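You operate a simulated robot arm through the tools that you are given. There is no shell and no other tool. Be economical: measure what you need, move in short steps, check, and stop when the job is done.

You are at the controls of a simulated robot arm. One attempt, no reset.

JOB
Set the black numbering box to the docket's first number and prove it with one plunger stroke.
Fine: turn its wheel lock to FREE first and back to LOCK before the stroke, which adds one; leave the other boxes.
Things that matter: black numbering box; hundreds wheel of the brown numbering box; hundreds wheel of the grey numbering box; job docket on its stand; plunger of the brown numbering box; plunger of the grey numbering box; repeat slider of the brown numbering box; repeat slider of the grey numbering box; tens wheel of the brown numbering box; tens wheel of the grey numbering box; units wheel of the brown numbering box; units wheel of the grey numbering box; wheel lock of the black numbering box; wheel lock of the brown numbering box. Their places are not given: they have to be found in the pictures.

The check looks at the end state, three seconds after you hand in, the way a careful person would. Anything else that was tipped, shoved, dropped, spilled or broken makes it a failure.

ROBOT AND FRAMES
A 7-joint arm with a two-finger parallel gripper, fixed in place. Base frame: the origin is at the foot of the arm, x ahead of it, y to its left, z up. Units: cm, degrees, N and s.
With the tool pointing down near the work surface it reaches from about 48 to 92 cm from the base axis. Its first joint turns from -115.0 to 115.0 degrees. Payload 3.91 kg.
Tool frame: the origin (TCP) lies between the finger pads and is the grasp point; the fingertips stand 3 cm ahead of it; z points along the fingers, y is the line along which they close. Largest opening 11 cm; finger width 2, thickness 1; the body of the gripper, 4.8 by 11.2 cm, starts 5.5 cm behind the TCP.
Orientation is that of the tool frame in the base frame, as a unit quaternion [x, y, z, w]. With the fingers straight down and closing along the base's y, the tool's x points along the base's -x, its y along +y and its z along -z.

CONTROLS
- The arm moves only by the tool send_rows. Its argument "rows" is a list of rows, each a list of 3 entries, a list of its own where there are three numbers: the shift along the tool's x, y, z in mm, then the turn, a rotation vector about the tool's x, y, z in degrees, then the gripper command, from -1 (shut) to 1 (fully open), values between in proportion. In form: [[[x, y, z], [ax, ay, az], gripper], ...]. A call has 1 to 20 rows; each row is the pose to reach, as a shift and turn from the pose commanded when the call began, along the tool's axes at that moment. A row lasts 0.2 s, in which the tool goes at most 5 cm and 8.6 degrees; a call with a longer step from one row to the next is refused whole, and so is a gripper value outside its range. A pose out of reach is approached as far as the arm can. The call stops where the force on the tool passes 60 N (or 10 N more than at its start, if that is more) or the arm is blocked; 0.2 s more then pass. The fingers move at their own pace (about 15.3 cm/s each) and stop on an object; they squeeze with about 42 N. The grip force told is the motor's: it shows also when the fingers shut on nothing. Time passes only in rows, and 0.2 s behind the last, so rows that repeat a pose let the fingers close. It gives the time, the measured TCP pose, the force on the tool (base axes), the opening and the grip force at its end, in the units of the frame above (readings bear some noise), with the torque about the TCP (base axes, N m) and any sound that the robot's microphone picked up.
- Cameras (640 x 400 px; columns grow to the right, rows downward): "scene" is fixed at [22.02, -50, 164.24]; the picture's right is [0.76, -0.65, 0.00], its down [-0.38, -0.44, -0.81] and it looks along [0.53, 0.62, -0.58] (base axes); focal length 322 px, centre (320, 200). "wrist" rides on the gripper at [7.2, 1.7, -10.3] in the tool frame; the picture's right is [-0.23, 0.97, 0.00], its down [-0.76, -0.18, -0.62] and it looks along [-0.61, -0.14, 0.78] (tool axes); focal length 222 px, centre (320, 200).
- snapshot(camera): a new picture of that camera. No time passes.
- move_column(by): slides the trunk up (or, below 0, down) by that many cm; the arm rides with it, the base frame stays. It gives what a move gives, with no picture.
- probe_pixels(camera, pixels): for up to 12 pixels [column, row] of the newest picture of that camera ("zoom" is the newest enlarged one), the place [x, y, z] in the base frame of the surface seen there, good to about 0.2 cm. No time passes.
- zoom(camera, box): a new picture of the part [left, top, right, bottom] of that camera's present view, enlarged. No time passes.
- close_job(): hands the job in; it is judged then, once.

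Work in short steps. Measure before you move; look again where a grasp or a placing could have gone wrong, and mend it. You have 80 turns and 46 pictures in all, those below and enlarged ones among them. Open the gripper and draw the arm clear of the work before you hand the job in, unless the task says otherwise; then end with one line.

The tools are called after "Call:" as a command line: name --argument value ..., lists and objects as JSON in quotes. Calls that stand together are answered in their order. send_rows: Moves the arm, as the interface text tells. Its arguments: {"type":"object","properties":{"rows":{"type":"array"}},"required":["rows"]} The other tools are called the same way: move_column (by) slides the trunk up or down; snapshot (camera) takes a picture; probe_pixels (camera, pixels) gives the place of the surface under pixels of a picture; zoom (camera, box) takes an enlarged picture of a part of a camera's view; close_job () hands the job in.

At the start:

```text
clock: 0.0
position: [39.78, 27.2, 129.89]
tcp_rot: [0.0, 1.0, 0.0, -0.001]
contact_force: [-0.9, 0.3, 0.8]
moment: [-0.02, -0.01, -0.04]
finger_gap: 11.02
gripper_force: 0.1
trunk travel left (down, up): [-82.5, 16.5]
```

scene: 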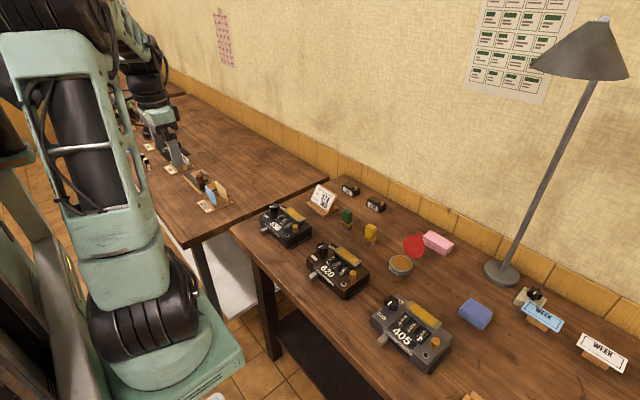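
wrist: 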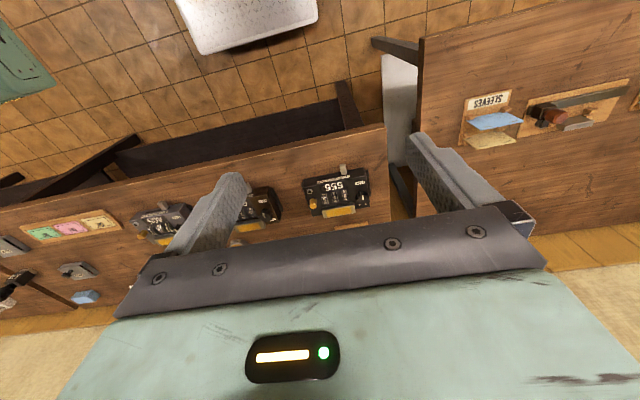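

The scene picture shows three boxes near (285,225), (337,270), (411,333) and a docket at (322,198). I zoom in to read them.

Call:
zoom --camera "scene" --box '[240, 170, 400, 270]'

Call:
zoom --camera "scene" --box '[290, 230, 480, 380]'

```text
4.00 times, centred on (320, 220) of scene
```

zoom: 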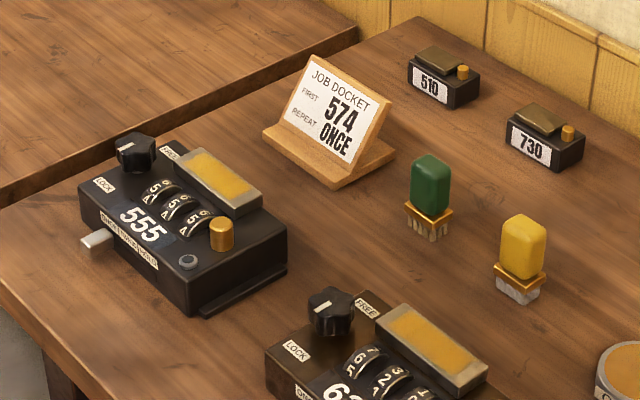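

```text
2.67 times, centred on (385, 305) of scene
```

zoom: 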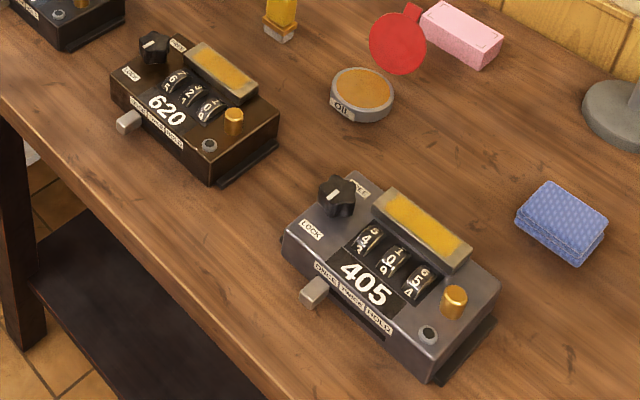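

The black box reads 555, and the docket says FIRST 574, REPEAT ONCE. I zoom in tighter on the black box and locate its parts.

Call:
zoom --camera "scene" --box '[254, 198, 318, 254]'

Call:
probe_pixels --camera "scene" --pixels '[[274, 208], [295, 226], [281, 217], [285, 221], [289, 225], [263, 230], [287, 235], [294, 215], [312, 239], [260, 216], [330, 240], [320, 195]]'

```text
7.14 times, centred on (286, 226) of scene
```

zoom: 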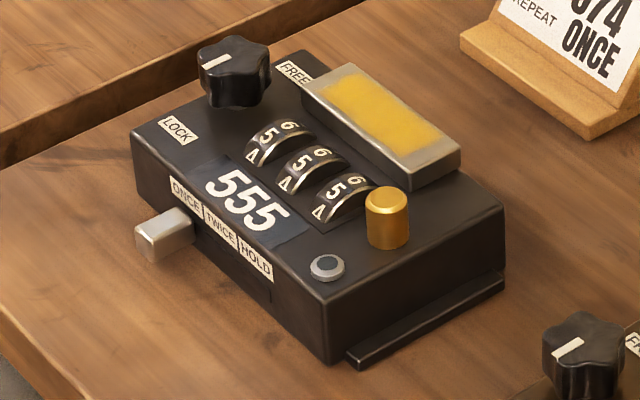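

```text
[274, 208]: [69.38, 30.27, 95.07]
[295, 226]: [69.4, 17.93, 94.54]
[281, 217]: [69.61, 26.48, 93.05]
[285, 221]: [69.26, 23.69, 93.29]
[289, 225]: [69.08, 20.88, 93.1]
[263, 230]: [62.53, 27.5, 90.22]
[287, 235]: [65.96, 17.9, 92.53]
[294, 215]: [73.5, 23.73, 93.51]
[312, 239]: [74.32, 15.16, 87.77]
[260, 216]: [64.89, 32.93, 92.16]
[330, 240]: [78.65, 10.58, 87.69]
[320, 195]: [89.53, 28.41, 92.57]
```

Slider is already on ONCE, the wheels are at y≈26.5/23.7/20.9 and the plunger is at (69.4,17.9). I move over the box at height for a wrist view, then lower the trunk.

Call:
send_rows --rows '[[[-35, 0, 0], [0, 0, 0], 1], [[-70, 0, 0], [0, 0, 0], 1], [[-105, 0, 0], [0, 0, 0], 1], [[-140, 0, 0], [0, 0, 0], 1], [[-175, -5, 0], [0, 0, 0], 1], [[-210, -10, 0], [0, 0, 0], 1], [[-245, -15, 0], [0, 0, 0], 1], [[-275, -20, 0], [0, 0, 0], 1], [[-275, -20, 0], [0, 0, 0], 1]]'

Call:
move_column --by -18

Call:
snapshot --camera "wrist"

```text
clock: 2.0
position: [67.11, 25.15, 130.02]
tcp_rot: [0.0, 1.0, -0.001, 0.001]
contact_force: [0.6, 0.2, -0.1]
moment: [-0.03, 0.03, 0.03]
finger_gap: 11.0
gripper_force: 0.2
trunk travel left (down, up): [-82.5, 16.5]
```

```text
clock: 4.0
position: [67.24, 25.24, 112.03]
tcp_rot: [0.001, 1.0, 0.0, 0.0]
contact_force: [0.8, 0.0, 0.5]
moment: [0.01, -0.01, -0.05]
finger_gap: 11.0
gripper_force: 0.0
trunk travel left (down, up): [-64.5, 34.5]
```

```text
40 pictures are left
```

wrist: 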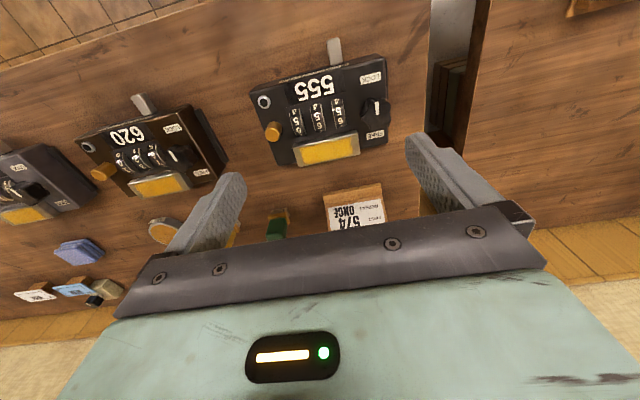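

The black box is at (320,110) in the wrist view; I enlarge it.

Call:
zoom --camera "wrist" --box '[240, 55, 400, 175]'

```text
3.33 times, centred on (320, 115) of wrist
```

zoom: 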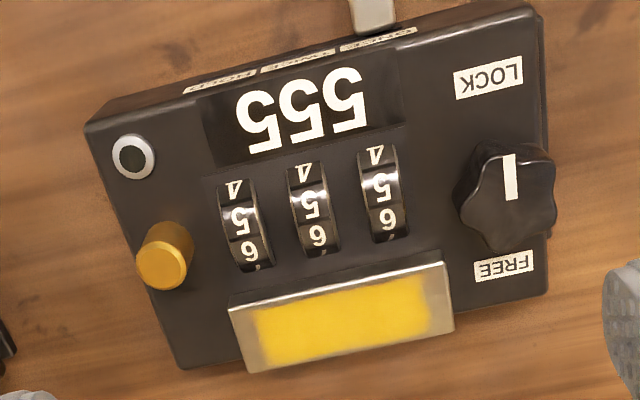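

The pointer points to LOCK, with FREE opposite. I measure the parts precisely.

Call:
probe_pixels --camera "zoom" --pixels '[[510, 180], [462, 195], [552, 195], [507, 245], [470, 240], [240, 222], [310, 206], [381, 187], [165, 265], [270, 200], [420, 120], [340, 330]]'

Call:
probe_pixels --camera "zoom" --pixels '[[490, 78], [503, 268], [95, 130], [530, 20], [175, 355], [530, 280], [510, 150], [508, 200], [480, 150], [545, 160], [485, 215], [540, 225]]'

```text
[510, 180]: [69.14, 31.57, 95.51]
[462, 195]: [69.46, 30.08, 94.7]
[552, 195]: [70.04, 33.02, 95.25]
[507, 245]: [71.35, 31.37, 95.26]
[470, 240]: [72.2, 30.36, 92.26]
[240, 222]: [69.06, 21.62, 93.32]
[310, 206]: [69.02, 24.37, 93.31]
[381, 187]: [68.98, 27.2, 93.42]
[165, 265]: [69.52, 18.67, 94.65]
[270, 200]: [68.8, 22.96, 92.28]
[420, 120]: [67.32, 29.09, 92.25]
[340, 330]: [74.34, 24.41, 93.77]
```

```text
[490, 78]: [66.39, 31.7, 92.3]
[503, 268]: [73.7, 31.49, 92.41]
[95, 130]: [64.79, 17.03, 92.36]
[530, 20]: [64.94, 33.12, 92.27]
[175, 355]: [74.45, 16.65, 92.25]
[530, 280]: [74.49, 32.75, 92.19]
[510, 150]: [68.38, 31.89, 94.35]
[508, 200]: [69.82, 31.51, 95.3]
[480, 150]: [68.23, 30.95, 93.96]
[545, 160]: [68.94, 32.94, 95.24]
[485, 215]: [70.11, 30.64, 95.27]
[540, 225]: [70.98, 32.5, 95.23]
```

Knob centre is about (70.0, 31.55), top 95.3; box top is 92.3. I move above it with fingers opened about 4.2 cm.

Call:
send_rows --rows '[[[-10, 20, 20], [0, 0, 0], -0.24], [[-20, 40, 50], [0, 0, 0], -0.24], [[-27.6, 63, 80], [0, 0, 0], -0.24], [[-27.6, 63, 110], [0, 0, 0], -0.24], [[-27.6, 63, 120], [0, 0, 0], -0.24], [[-27.6, 63, 120], [0, 0, 0], -0.24]]'

Call:
snapshot --camera "wrist"

```text
clock: 5.4
position: [69.81, 31.45, 99.91]
tcp_rot: [0.0, 1.0, 0.0, 0.0]
contact_force: [0.0, -0.5, 0.0]
moment: [0.01, 0.0, 0.02]
finger_gap: 4.17
gripper_force: 0.0
trunk travel left (down, up): [-64.5, 34.5]
```

```text
38 pictures are left
```

wrist: 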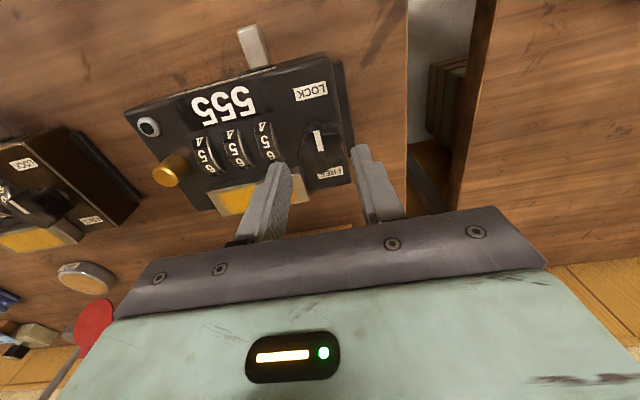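

The knob sits between the fingertips at (320,150). I lower 4.1 cm around it and close gently to hold.

Call:
send_rows --rows '[[[-1, 1, 20], [0, 0, 0], -0.24], [[-1, 1, 35], [0, 0, 0], -0.24], [[-1, 1, 41], [0, 0, 0], -0.24], [[-1, 1, 41], [0, 0, 0], -0.6], [[-1, 1, 41], [0, 0, 0], -0.6], [[-1, 1, 41], [0, 0, 0], -0.6]]'

```text
clock: 6.8
position: [70.11, 31.39, 95.97]
tcp_rot: [0.001, 1.0, 0.0, 0.0]
contact_force: [-0.5, -10.2, 6.2]
moment: [-0.37, 0.86, -0.02]
finger_gap: 3.52
gripper_force: 44.6
trunk travel left (down, up): [-64.5, 34.5]
```

Gripped at 3.5 cm with a small side force. I try a small 16° turn about tool z and read the torque.

Call:
send_rows --rows '[[[0, -1, -1], [0, 0, 5], -0.6], [[0, -1, -1], [0, 0, 10], -0.6], [[0, -1, -1], [0, 0, 16], -0.6], [[0, -1, -1], [0, 0, 16], -0.6]]'

Call:
zoom --camera "wrist" --box '[200, 60, 400, 210]'

```text
clock: 7.8
position: [70.07, 31.65, 95.82]
tcp_rot: [0.14, 0.99, 0.0, -0.001]
contact_force: [-2.9, 0.3, -7.4]
moment: [0.24, -0.24, 0.36]
finger_gap: 3.63
gripper_force: 45.1
trunk travel left (down, up): [-64.5, 34.5]
```

```text
2.67 times, centred on (300, 135) of wrist
```

zoom: 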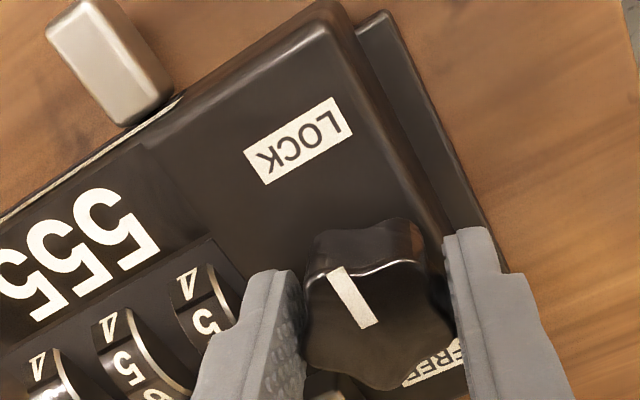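

The pointer is still parallel to the box side while the hand turned (gap grew, torque 0.36): that way is the stop. I return and try the other way.

Call:
send_rows --rows '[[[0, 0, 0], [0, 0, -8], -0.6], [[0, 0, 0], [0, 0, -16], -0.6], [[0, 0, 0], [0, 0, -24], -0.6], [[0, 0, 0], [0, 0, -32], -0.6], [[0, 0, 0], [0, 0, -38], -0.6], [[0, 0, 0], [0, 0, -38], -0.6]]'

Call:
zoom --camera "wrist" --box '[240, 60, 440, 210]'

```text
clock: 9.2
position: [69.98, 31.54, 95.94]
tcp_rot: [-0.191, 0.982, 0.0, -0.001]
contact_force: [-8.5, 5.9, -14.5]
moment: [0.22, 0.08, 0.0]
finger_gap: 3.61
gripper_force: 44.9
trunk travel left (down, up): [-64.5, 34.5]
```

```text
2.67 times, centred on (340, 135) of wrist
```

zoom: 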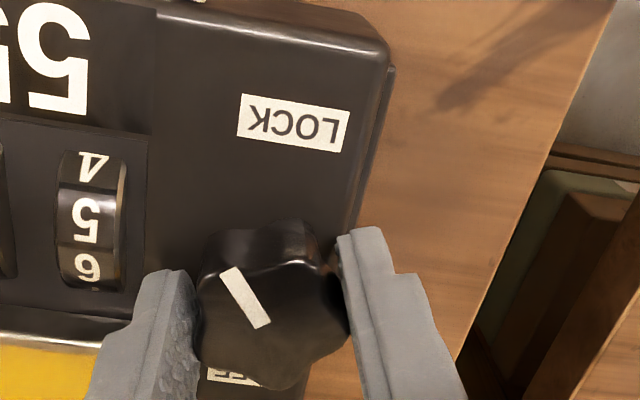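

It turned with the hand (pointer now about 35° toward the wheels). I continue another 80° this way.

Call:
send_rows --rows '[[[0, 0, 0], [0, 0, -8], -0.6], [[0, 0, 0], [0, 0, -16], -0.6], [[0, 0, 0], [0, 0, -24], -0.6], [[0, 0, 0], [0, 0, -32], -0.6], [[0, 0, 0], [0, 0, -40], -0.6], [[0, 0, 0], [0, 0, -48], -0.6], [[0, 0, 0], [0, 0, -56], -0.6], [[0, 0, 0], [0, 0, -64], -0.6], [[0, 0, 0], [0, 0, -72], -0.6], [[0, 0, 0], [0, 0, -80], -0.6], [[0, 0, 0], [0, 0, -80], -0.6]]'

Call:
snapshot --camera "wrist"

```text
clock: 11.6
position: [70.02, 31.63, 95.99]
tcp_rot: [0.778, -0.628, 0.0, 0.0]
contact_force: [-12.9, 10.3, -12.0]
moment: [0.01, 0.11, 0.02]
finger_gap: 3.61
gripper_force: 45.6
trunk travel left (down, up): [-64.5, 34.5]
```

```text
35 pictures are left
```

wrist: 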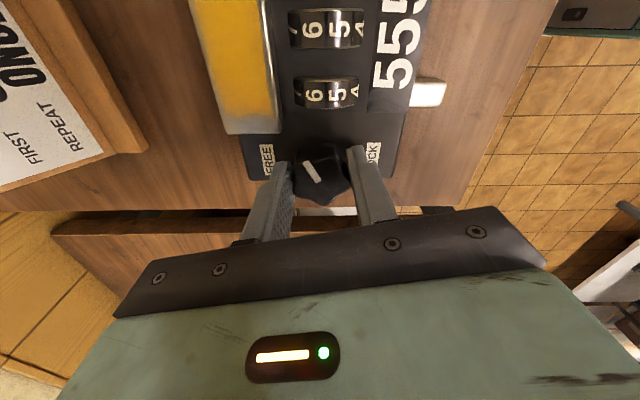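

The pointer has passed -y and heads toward FREE at (265,160), smooth torque. I turn 64° more.

Call:
send_rows --rows '[[[0, 0, 0], [0, 0, -8], -0.6], [[0, 0, 0], [0, 0, -16], -0.6], [[0, 0, 0], [0, 0, -24], -0.6], [[0, 0, 0], [0, 0, -32], -0.6], [[0, 0, 0], [0, 0, -40], -0.6], [[0, 0, 0], [0, 0, -48], -0.6], [[0, 0, 0], [0, 0, -56], -0.6], [[0, 0, 0], [0, 0, -62], -0.6], [[0, 0, 0], [0, 0, -62], -0.6]]'

Call:
snapshot --camera "wrist"

```text
clock: 13.6
position: [70.05, 31.71, 95.99]
tcp_rot: [0.99, -0.139, 0.0, 0.001]
contact_force: [-13.1, 14.1, -14.3]
moment: [0.2, -0.08, 0.02]
finger_gap: 3.6
gripper_force: 44.7
trunk travel left (down, up): [-64.5, 34.5]
```

```text
34 pictures are left
```

wrist: 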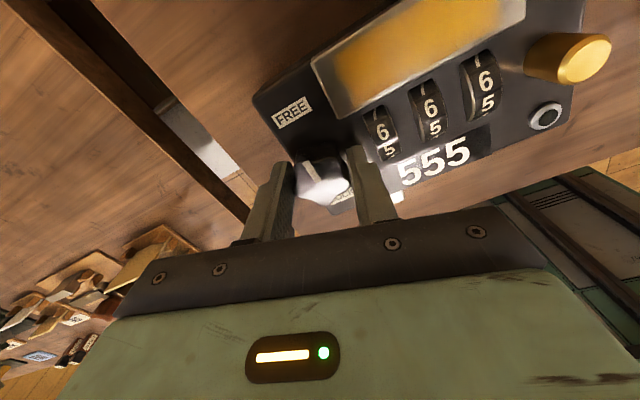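

The hand is at -164°; I check the pointer direction up close.

Call:
zoom --camera "wrist" --box '[240, 80, 400, 220]'

```text
2.86 times, centred on (320, 150) of wrist
```

zoom: 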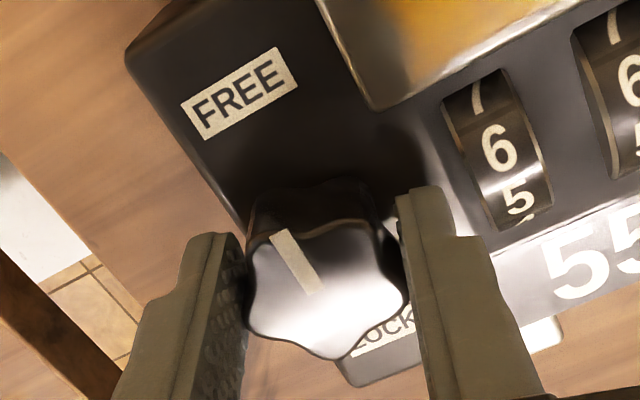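

The pointer is now parallel to the box side, pointing at FREE. I release, rise, square the hand up (16° more) and close the fingers.

Call:
send_rows --rows '[[[0, 0, 0], [0, 0, 0], -0.24], [[0, 0, 0], [0, 0, 0], -0.24], [[0, 0, -30], [0, 0, 0], -0.24], [[0, 0, -60], [0, 0, -8], -0.5], [[0, 0, -80], [0, 0, -16], -1], [[0, 0, -80], [0, 0, -16], -1], [[0, 0, -80], [0, 0, -16], -1]]'

Call:
snapshot --camera "wrist"

```text
clock: 15.2
position: [70.0, 31.47, 103.89]
tcp_rot: [1.0, 0.0, 0.0, 0.0]
contact_force: [-0.5, 0.6, 0.0]
moment: [0.03, -0.02, -0.01]
finger_gap: 0.01
gripper_force: 37.4
trunk travel left (down, up): [-64.5, 34.5]
```

```text
32 pictures are left
```

wrist: 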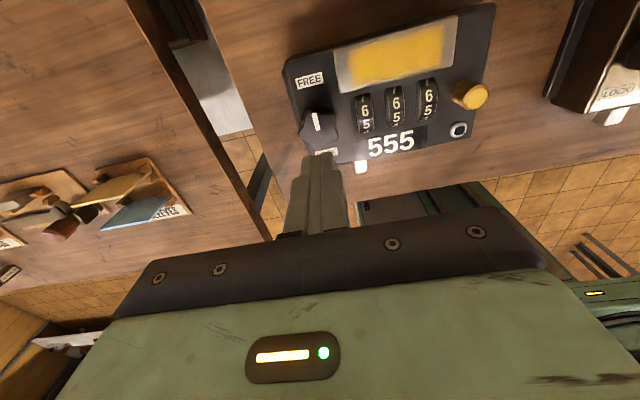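

Pointer is at FREE and rests there. I zoom on the wheels and measure their crowns and widths.

Call:
zoom --camera "wrist" --box '[340, 65, 500, 165]'

Call:
probe_pixels --camera "zoom" --pixels '[[95, 190], [225, 160], [350, 135], [70, 200], [125, 195], [200, 170], [255, 165], [325, 150], [380, 140], [225, 110], [230, 215], [512, 120]]'

```text
4.00 times, centred on (420, 115) of wrist
```

zoom: 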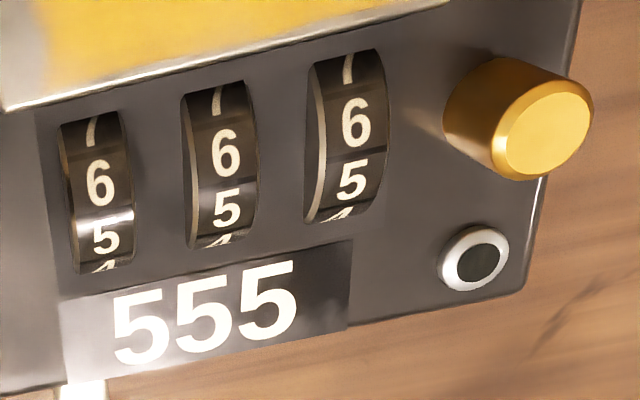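

```text
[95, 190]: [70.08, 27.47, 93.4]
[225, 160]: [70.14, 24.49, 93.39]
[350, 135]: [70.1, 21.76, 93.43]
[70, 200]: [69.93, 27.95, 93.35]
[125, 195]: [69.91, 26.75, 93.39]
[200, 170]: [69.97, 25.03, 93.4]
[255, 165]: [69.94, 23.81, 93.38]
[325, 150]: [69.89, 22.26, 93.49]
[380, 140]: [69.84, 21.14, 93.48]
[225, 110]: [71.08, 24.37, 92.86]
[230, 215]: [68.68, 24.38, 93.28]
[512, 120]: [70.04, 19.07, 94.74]
```

Crowns are at x≈69.4, z≈93.45, wheels at y 27.4/24.4/21.7. I move the closed fingertips just above the tens wheel, offset +x ready to drag toward -x.

Call:
send_rows --rows '[[[0, 35, 0], [0, 0, 0], -1], [[2, 70.7, 0], [0, 0, 0], -1], [[2, 70.7, 35], [0, 0, 0], -1], [[2, 70.7, 66], [0, 0, 0], -1], [[2, 70.7, 66], [0, 0, 0], -1]]'

Call:
snapshot --camera "wrist"

```text
clock: 16.4
position: [70.28, 24.34, 97.2]
tcp_rot: [1.0, 0.0, 0.0, 0.0]
contact_force: [0.0, 0.4, -0.2]
moment: [0.02, 0.01, 0.01]
finger_gap: 0.0
gripper_force: 38.0
trunk travel left (down, up): [-64.5, 34.5]
```

```text
30 pictures are left
```

wrist: 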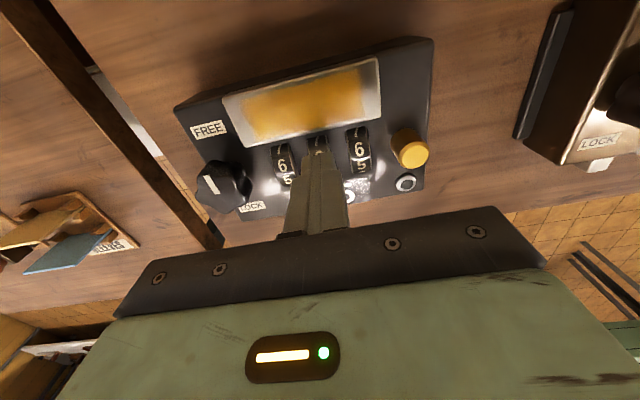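

Fingertips sit centred over the tens wheel at (320,155). I lower to light contact and read the force.

Call:
send_rows --rows '[[[-0.5, 0, 4], [0, 0, 0], -1], [[-0.5, 0, 7], [0, 0, 0], -1], [[-0.5, 0, 8.5], [0, 0, 0], -1], [[-0.5, 0, 8.5], [0, 0, 0], -1]]'

```text
clock: 17.4
position: [70.2, 24.4, 96.44]
tcp_rot: [1.0, 0.001, 0.0, 0.0]
contact_force: [-0.6, -0.5, -0.2]
moment: [-0.02, 0.01, -0.02]
finger_gap: 0.0
gripper_force: 37.5
trunk travel left (down, up): [-64.5, 34.5]
```

No contact yet (tip at 93.44). I go down a bit further.

Call:
send_rows --rows '[[[0, 0, 1], [0, 0, 0], -1], [[0, 0, 2], [0, 0, 0], -1], [[0, 0, 2], [0, 0, 0], -1]]'

```text
clock: 18.2
position: [70.29, 24.41, 96.48]
tcp_rot: [1.0, 0.0, 0.001, -0.001]
contact_force: [0.8, -3.5, 14.0]
moment: [-0.15, 0.09, 0.05]
finger_gap: 0.01
gripper_force: 37.7
trunk travel left (down, up): [-64.5, 34.5]
```

Contact at 14 N. I drag 15 mm toward -x, then lift 15 mm.

Call:
send_rows --rows '[[[-4, 0, 0], [0, 0, 0], -1], [[-8, 0, 0], [0, 0, 0], -1], [[-12, 0, 0], [0, 0, 0], -1], [[-15, 0, 0], [0, 0, 0], -1], [[-15, 0, 0], [0, 0, 0], -1]]'

Call:
send_rows --rows '[[[0, 0, -15], [0, 0, 0], -1], [[0, 0, -40], [0, 0, 0], -1], [[0, 0, -40], [0, 0, 0], -1]]'

Call:
zoom --camera "wrist" --box '[220, 40, 460, 220]'

```text
clock: 19.4
position: [68.57, 24.41, 96.49]
tcp_rot: [1.0, -0.001, 0.001, -0.001]
contact_force: [-3.2, -4.7, 23.8]
moment: [-0.19, -0.05, -0.19]
finger_gap: 0.0
gripper_force: 37.5
trunk travel left (down, up): [-64.5, 34.5]
```

```text
clock: 20.2
position: [68.7, 24.52, 100.3]
tcp_rot: [1.0, 0.0, 0.0, -0.001]
contact_force: [-0.7, -0.1, 1.0]
moment: [0.01, 0.02, 0.03]
finger_gap: 0.0
gripper_force: 37.3
trunk travel left (down, up): [-64.5, 34.5]
```

```text
2.22 times, centred on (340, 130) of wrist
```

zoom: 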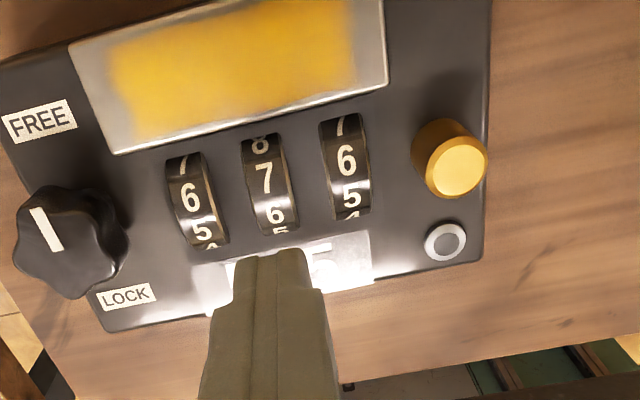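

Tens advanced exactly one (reads 6). I repeat the same stroke.

Call:
send_rows --rows '[[[15, 0, 0], [0, 0, 0], -1], [[15, 0, 30], [0, 0, 0], -1], [[15, 0, 37], [0, 0, 0], -1], [[15, 0, 40], [0, 0, 0], -1], [[15, 0, 40], [0, 0, 0], -1], [[11, 0, 40], [0, 0, 0], -1], [[7, 0, 40], [0, 0, 0], -1], [[3, 0, 40], [0, 0, 0], -1], [[0, 0, 40], [0, 0, 0], -1], [[0, 0, 40], [0, 0, 0], -1], [[0, 0, 25], [0, 0, 0], -1], [[0, 0, 0], [0, 0, 0], -1], [[0, 0, 0], [0, 0, 0], -1]]'

Call:
zoom --camera "wrist" --box '[220, 40, 460, 220]'

```text
clock: 23.0
position: [68.63, 24.45, 100.33]
tcp_rot: [1.0, 0.0, 0.001, 0.0]
contact_force: [0.4, 0.0, -0.6]
moment: [0.01, 0.0, 0.0]
finger_gap: 0.0
gripper_force: 37.8
trunk travel left (down, up): [-64.5, 34.5]
```

```text
2.22 times, centred on (340, 130) of wrist
```

zoom: 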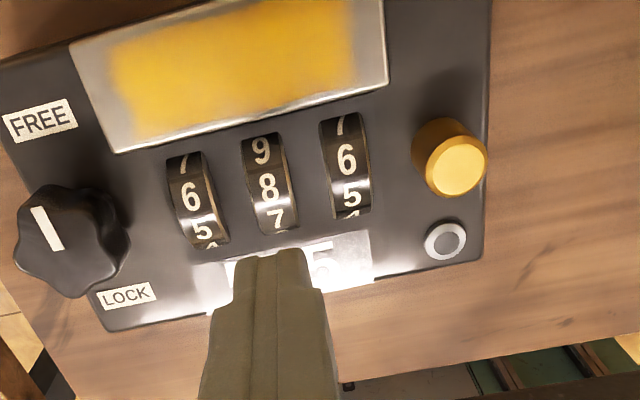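

Tens now shows 7. Next the units wheel (y≈21.8): press at x≈68.6 and drag toward +x by 15 mm.

Call:
send_rows --rows '[[[0, 26.5, 0], [0, 0, 0], -1], [[0, 26.5, 0], [0, 0, 0], -1], [[0, 26.5, 30], [0, 0, 0], -1], [[0, 26.5, 37], [0, 0, 0], -1], [[0, 26.5, 40], [0, 0, 0], -1], [[0, 26.5, 40], [0, 0, 0], -1], [[4, 26.5, 40], [0, 0, 0], -1], [[8, 26.5, 40], [0, 0, 0], -1], [[12, 26.5, 40], [0, 0, 0], -1], [[15, 26.5, 40], [0, 0, 0], -1], [[15, 26.5, 40], [0, 0, 0], -1], [[15, 26.5, 25], [0, 0, 0], -1], [[10, 26.5, 0], [0, 0, 0], -1], [[-20, 26.5, -20], [0, 0, 0], -1], [[-20, 26.5, -20], [0, 0, 0], -1]]'

Call:
zoom --camera "wrist" --box '[220, 20, 460, 200]'

```text
clock: 26.2
position: [66.72, 21.76, 102.26]
tcp_rot: [1.0, 0.0, -0.001, 0.0]
contact_force: [-0.6, -0.4, 0.5]
moment: [0.01, -0.03, -0.02]
finger_gap: 0.0
gripper_force: 37.7
trunk travel left (down, up): [-64.5, 34.5]
```

```text
2.22 times, centred on (340, 110) of wrist
```

zoom: 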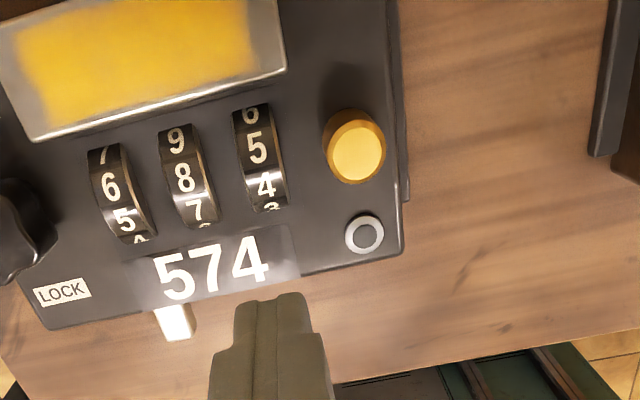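

The display reads 574. I go back above the knob with the fingers open to 4.2 cm and turned to the same angle as at release.

Call:
send_rows --rows '[[[10, -30, 0], [0, 0, 0], -1], [[20, -60, 0], [0, 0, 8], -0.24], [[30, -90, 0], [0, 0, 16], -0.24], [[33, -97.5, 0], [0, 0, 16], -0.24], [[33, -97.5, 20], [0, 0, 16], -0.24], [[33, -97.5, 20], [0, 0, 16], -0.24]]'

Call:
snapshot --camera "wrist"

```text
clock: 27.6
position: [70.05, 31.4, 100.36]
tcp_rot: [0.99, -0.139, 0.0, 0.0]
contact_force: [-0.4, -0.3, -1.0]
moment: [0.04, 0.0, 0.03]
finger_gap: 4.17
gripper_force: 0.0
trunk travel left (down, up): [-64.5, 34.5]
```

```text
26 pictures are left
```

wrist: 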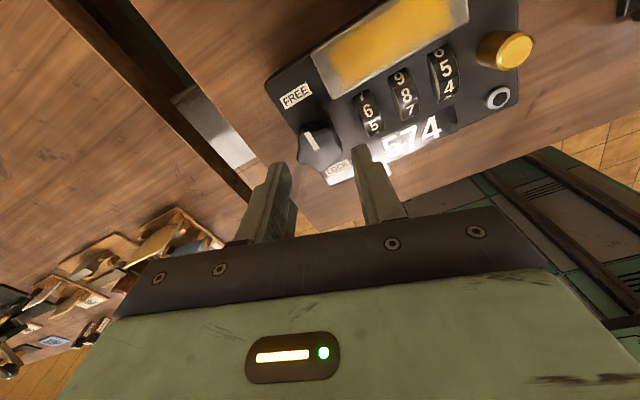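

The knob lies between the fingers below (320,145). I lower 4.4 cm and grip.

Call:
send_rows --rows '[[[0, -1, 20], [0, 0, 0], -0.24], [[0, -1, 38], [0, 0, 0], -0.24], [[0, -1, 44], [0, 0, 0], -0.24], [[0, -1, 44], [0, 0, 0], -0.6], [[0, -1, 44], [0, 0, 0], -0.6], [[0, -1, 44], [0, 0, 0], -0.6]]'

```text
clock: 29.0
position: [69.99, 31.65, 96.01]
tcp_rot: [0.99, -0.139, 0.0, 0.001]
contact_force: [0.3, -1.8, 5.3]
moment: [0.15, 0.67, -0.04]
finger_gap: 3.58
gripper_force: 45.4
trunk travel left (down, up): [-64.5, 34.5]
```

Gripped at 3.58 cm. I turn back 100° in the positive sense.

Call:
send_rows --rows '[[[0, 0, 0], [0, 0, 8], -0.6], [[0, 0, 0], [0, 0, 16], -0.6], [[0, 0, 0], [0, 0, 24], -0.6], [[0, 0, 0], [0, 0, 32], -0.6], [[0, 0, 0], [0, 0, 40], -0.6], [[0, 0, 0], [0, 0, 48], -0.6], [[0, 0, 0], [0, 0, 56], -0.6], [[0, 0, 0], [0, 0, 64], -0.6], [[0, 0, 0], [0, 0, 72], -0.6], [[0, 0, 0], [0, 0, 80], -0.6], [[0, 0, 0], [0, 0, 88], -0.6], [[0, 0, 0], [0, 0, 96], -0.6], [[0, 0, 0], [0, 0, 100], -0.6]]'

Call:
send_rows --rows '[[[0, 0, 0], [0, 0, 8], -0.6], [[0, 0, 0], [0, 0, 16], -0.6], [[0, 0, 0], [0, 0, 24], -0.6], [[0, 0, 0], [0, 0, 32], -0.6], [[0, 0, 0], [0, 0, 40], -0.6], [[0, 0, 0], [0, 0, 48], -0.6], [[0, 0, 0], [0, 0, 56], -0.6], [[0, 0, 0], [0, 0, 64], -0.6], [[0, 0, 0], [0, 0, 72], -0.6], [[0, 0, 0], [0, 0, 79], -0.6], [[0, 0, 0], [0, 0, 79], -0.6]]'

Call:
zoom --camera "wrist" --box '[200, 40, 440, 210]'

```text
clock: 31.8
position: [69.96, 31.67, 95.97]
tcp_rot: [-0.529, 0.848, 0.0, 0.001]
contact_force: [-5.1, -6.9, 0.2]
moment: [-0.04, -0.06, -0.03]
finger_gap: 3.61
gripper_force: 45.2
trunk travel left (down, up): [-64.5, 34.5]
```

```text
clock: 34.2
position: [69.97, 31.63, 95.93]
tcp_rot: [0.132, 0.991, -0.002, -0.001]
contact_force: [-12.9, -9.9, -4.2]
moment: [0.07, 0.05, 0.0]
finger_gap: 3.61
gripper_force: 45.0
trunk travel left (down, up): [-64.5, 34.5]
```

```text
2.35 times, centred on (320, 125) of wrist
```

zoom: 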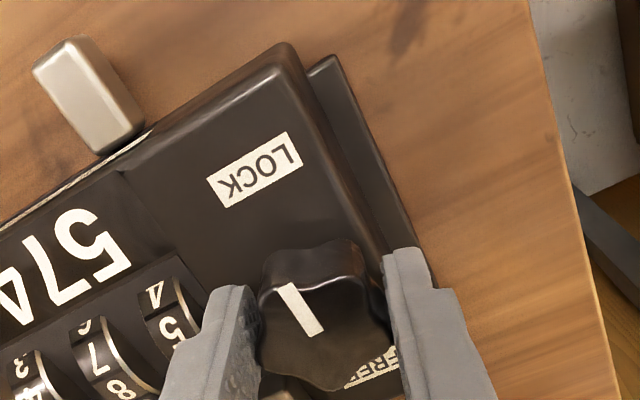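

Pointer is practically at LOCK. I nudge 4° more against the stop, then release and rise, squaring the hand to 0°.

Call:
send_rows --rows '[[[0, 0, 0], [0, 0, 3], -0.6], [[0, 0, 0], [0, 0, 5], -0.6], [[0, 0, 0], [0, 0, 5], -0.6]]'

Call:
send_rows --rows '[[[0, 0, 0], [0, 0, 0], -0.24], [[0, 0, 0], [0, 0, 0], -0.24], [[0, 0, -30], [0, 0, 0], -0.24], [[0, 0, -60], [0, 0, -8], -0.5], [[0, 0, -80], [0, 0, -16], -1], [[0, 0, -80], [0, 0, -20], -1], [[0, 0, -80], [0, 0, -20], -1]]'

Call:
zoom --camera "wrist" --box '[140, 20, 380, 170]'

```text
clock: 35.0
position: [70.07, 31.54, 95.95]
tcp_rot: [0.174, 0.985, 0.0, 0.001]
contact_force: [-6.4, -7.5, -5.0]
moment: [-0.01, 0.29, 0.44]
finger_gap: 3.61
gripper_force: 44.9
trunk travel left (down, up): [-64.5, 34.5]
```

```text
clock: 36.6
position: [70.15, 31.63, 103.93]
tcp_rot: [-0.001, 1.0, -0.001, 0.0]
contact_force: [-0.2, 0.5, -0.3]
moment: [-0.02, 0.0, -0.02]
finger_gap: 0.0
gripper_force: 38.0
trunk travel left (down, up): [-64.5, 34.5]
```

```text
2.67 times, centred on (260, 95) of wrist
```

zoom: 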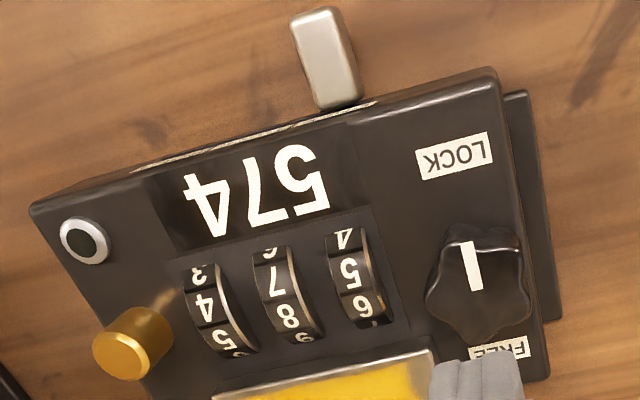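

Locked at 574. I locate the plunger top at (124,355) in this view.

Call:
probe_pixels --camera "zoom" --pixels '[[122, 356], [100, 355], [143, 358], [122, 372], [122, 342], [85, 240]]'

```text
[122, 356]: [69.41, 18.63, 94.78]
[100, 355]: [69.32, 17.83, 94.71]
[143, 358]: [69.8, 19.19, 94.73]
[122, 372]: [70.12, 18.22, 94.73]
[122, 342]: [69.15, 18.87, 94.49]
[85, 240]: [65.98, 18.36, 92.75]
```

Plunger top is at (69.6, 18.5, 94.73). I move above it with shut fingers, tips about 7 mm clear.

Call:
send_rows --rows '[[[6, -45, 0], [0, 0, 0], -1], [[6, -90, 0], [0, 0, 0], -1], [[6, -131.5, 0], [0, 0, 0], -1], [[6, -131.5, 35], [0, 0, 0], -1], [[6, -131.5, 54], [0, 0, 0], -1], [[6, -131.5, 54], [0, 0, 0], -1]]'

Call:
zoom --camera "wrist" --box '[220, 60, 460, 220]'

```text
clock: 38.0
position: [69.58, 18.38, 98.58]
tcp_rot: [0.0, 1.0, 0.0, 0.0]
contact_force: [-0.3, 0.2, -1.0]
moment: [-0.02, -0.02, -0.04]
finger_gap: 0.0
gripper_force: 37.7
trunk travel left (down, up): [-64.5, 34.5]
```

```text
2.50 times, centred on (340, 140) of wrist
```

zoom: 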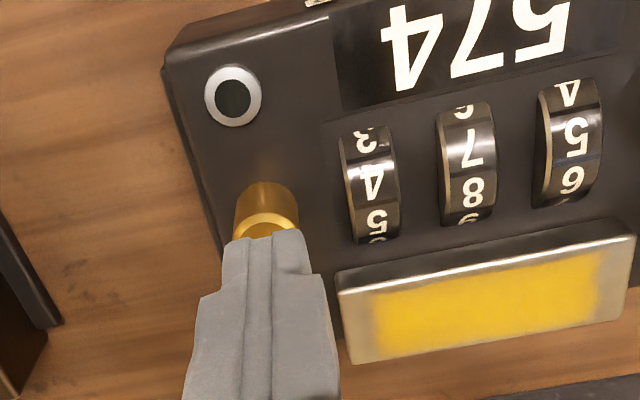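

Aligned over the plunger. One steady press downward, watching the force and sound.

Call:
send_rows --rows '[[[0, 0, 4], [0, 0, 0], -1], [[0, 0, 8], [0, 0, 0], -1], [[0, 0, 10], [0, 0, 0], -1], [[0, 0, 12], [0, 0, 0], -1], [[0, 0, 14], [0, 0, 0], -1], [[0, 0, 16], [0, 0, 0], -1], [[0, 0, 18], [0, 0, 0], -1]]'

Call:
zoom --camera "wrist" --box '[220, 40, 460, 200]'

```text
clock: 39.6
position: [69.49, 18.56, 96.88]
tcp_rot: [0.0, 1.0, 0.001, 0.002]
contact_force: [1.1, 0.2, 14.1]
moment: [-0.02, -0.06, 0.03]
finger_gap: 0.0
gripper_force: 37.7
trunk travel left (down, up): [-64.5, 34.5]
heard: click
```

```text
2.50 times, centred on (340, 120) of wrist
```

zoom: 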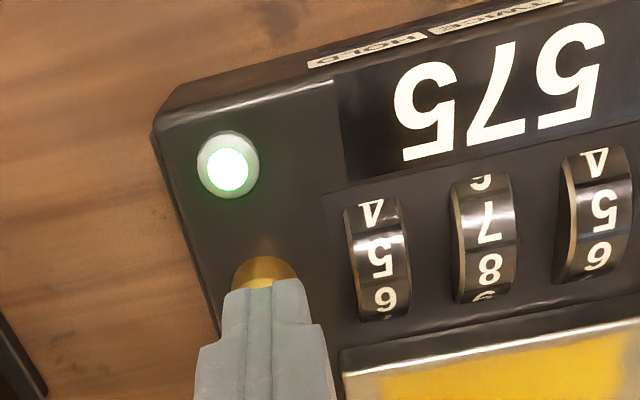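

A click, the lamp lit green, and the display advanced to 575. I lift off, draw the arm clear upward and check.

Call:
send_rows --rows '[[[0, 0, -20], [0, 0, 0], -1], [[0, 0, -60], [0, 0, 0], -1], [[0, 0, -100], [0, 0, 0], -1], [[30, 0, -140], [0, 0, 0], 0], [[70, 0, -180], [0, 0, 0], 1], [[110, 0, -200], [0, 0, 0], 1], [[150, 0, -200], [0, 0, 0], 1], [[150, 0, -200], [0, 0, 0], 1]]'

Call:
snapshot --camera "scene"

Call:
zoom --camera "scene" --box '[240, 180, 400, 290]'

```text
refused: row 5 steps farther than a row can; nothing moved
```

```text
21 pictures are left
```

scene: 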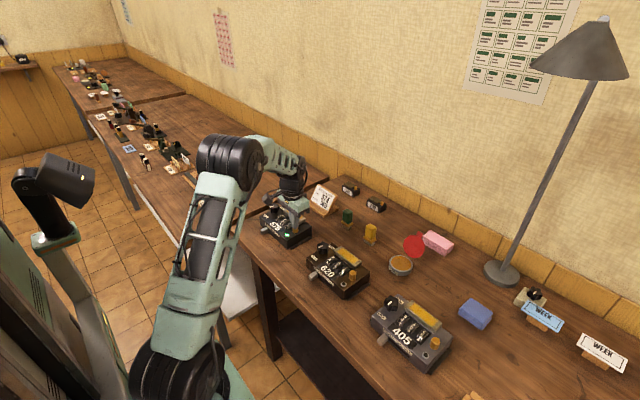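

```text
3.64 times, centred on (320, 235) of scene
```

zoom: 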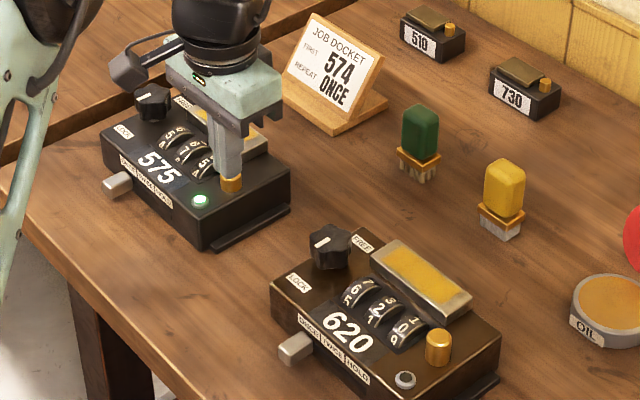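

The move was refused for step length; I repeat the retreat with shorter steps.

Call:
send_rows --rows '[[[0, 0, -20], [0, 0, 0], -1], [[0, 0, -50], [0, 0, 0], -1], [[0, 0, -85], [0, 0, 0], -1], [[0, 0, -120], [0, 0, 0], -1], [[25, 0, -150], [0, 0, 0], 0], [[55, 0, -180], [0, 0, 0], 1], [[90, 0, -200], [0, 0, 0], 1], [[130, 0, -200], [0, 0, 0], 1], [[130, 0, -200], [0, 0, 0], 1]]'

Call:
zoom --camera "scene" --box '[240, 180, 400, 290]'

Call:
snapshot --camera "wrist"

```text
clock: 41.6
position: [56.44, 18.48, 116.66]
tcp_rot: [-0.001, 1.0, -0.001, 0.0]
contact_force: [0.4, 0.1, 0.1]
moment: [-0.01, 0.04, 0.0]
finger_gap: 11.0
gripper_force: 0.0
trunk travel left (down, up): [-64.5, 34.5]
```

```text
3.64 times, centred on (320, 235) of scene
```

zoom: 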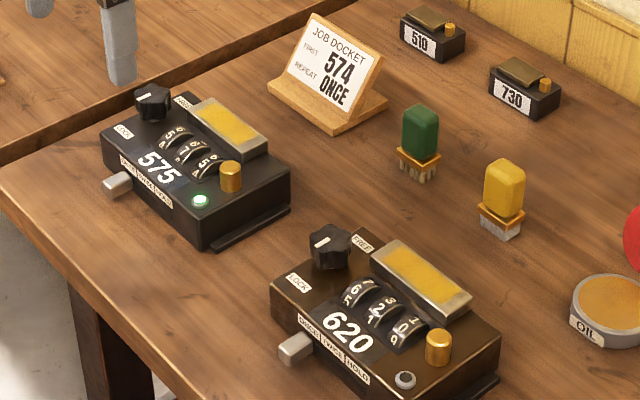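

```text
18 pictures are left
```

wrist: 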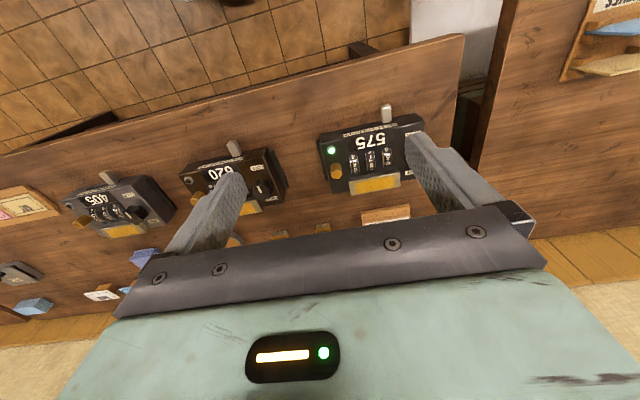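

The black box shows 575 after its one stroke from 574, the lamp is green, the lock is at LOCK, and the other boxes are unchanged at 620 and 405. The arm is clear, so I hand in.

Call:
close_job

```text
The job is handed in.
```

I set the black numbering box to 574, turned its wheel lock back to LOCK and gave the plunger one stroke. It clicked, the lamp turned green, and the box now reads 575; the other boxes were left alone.
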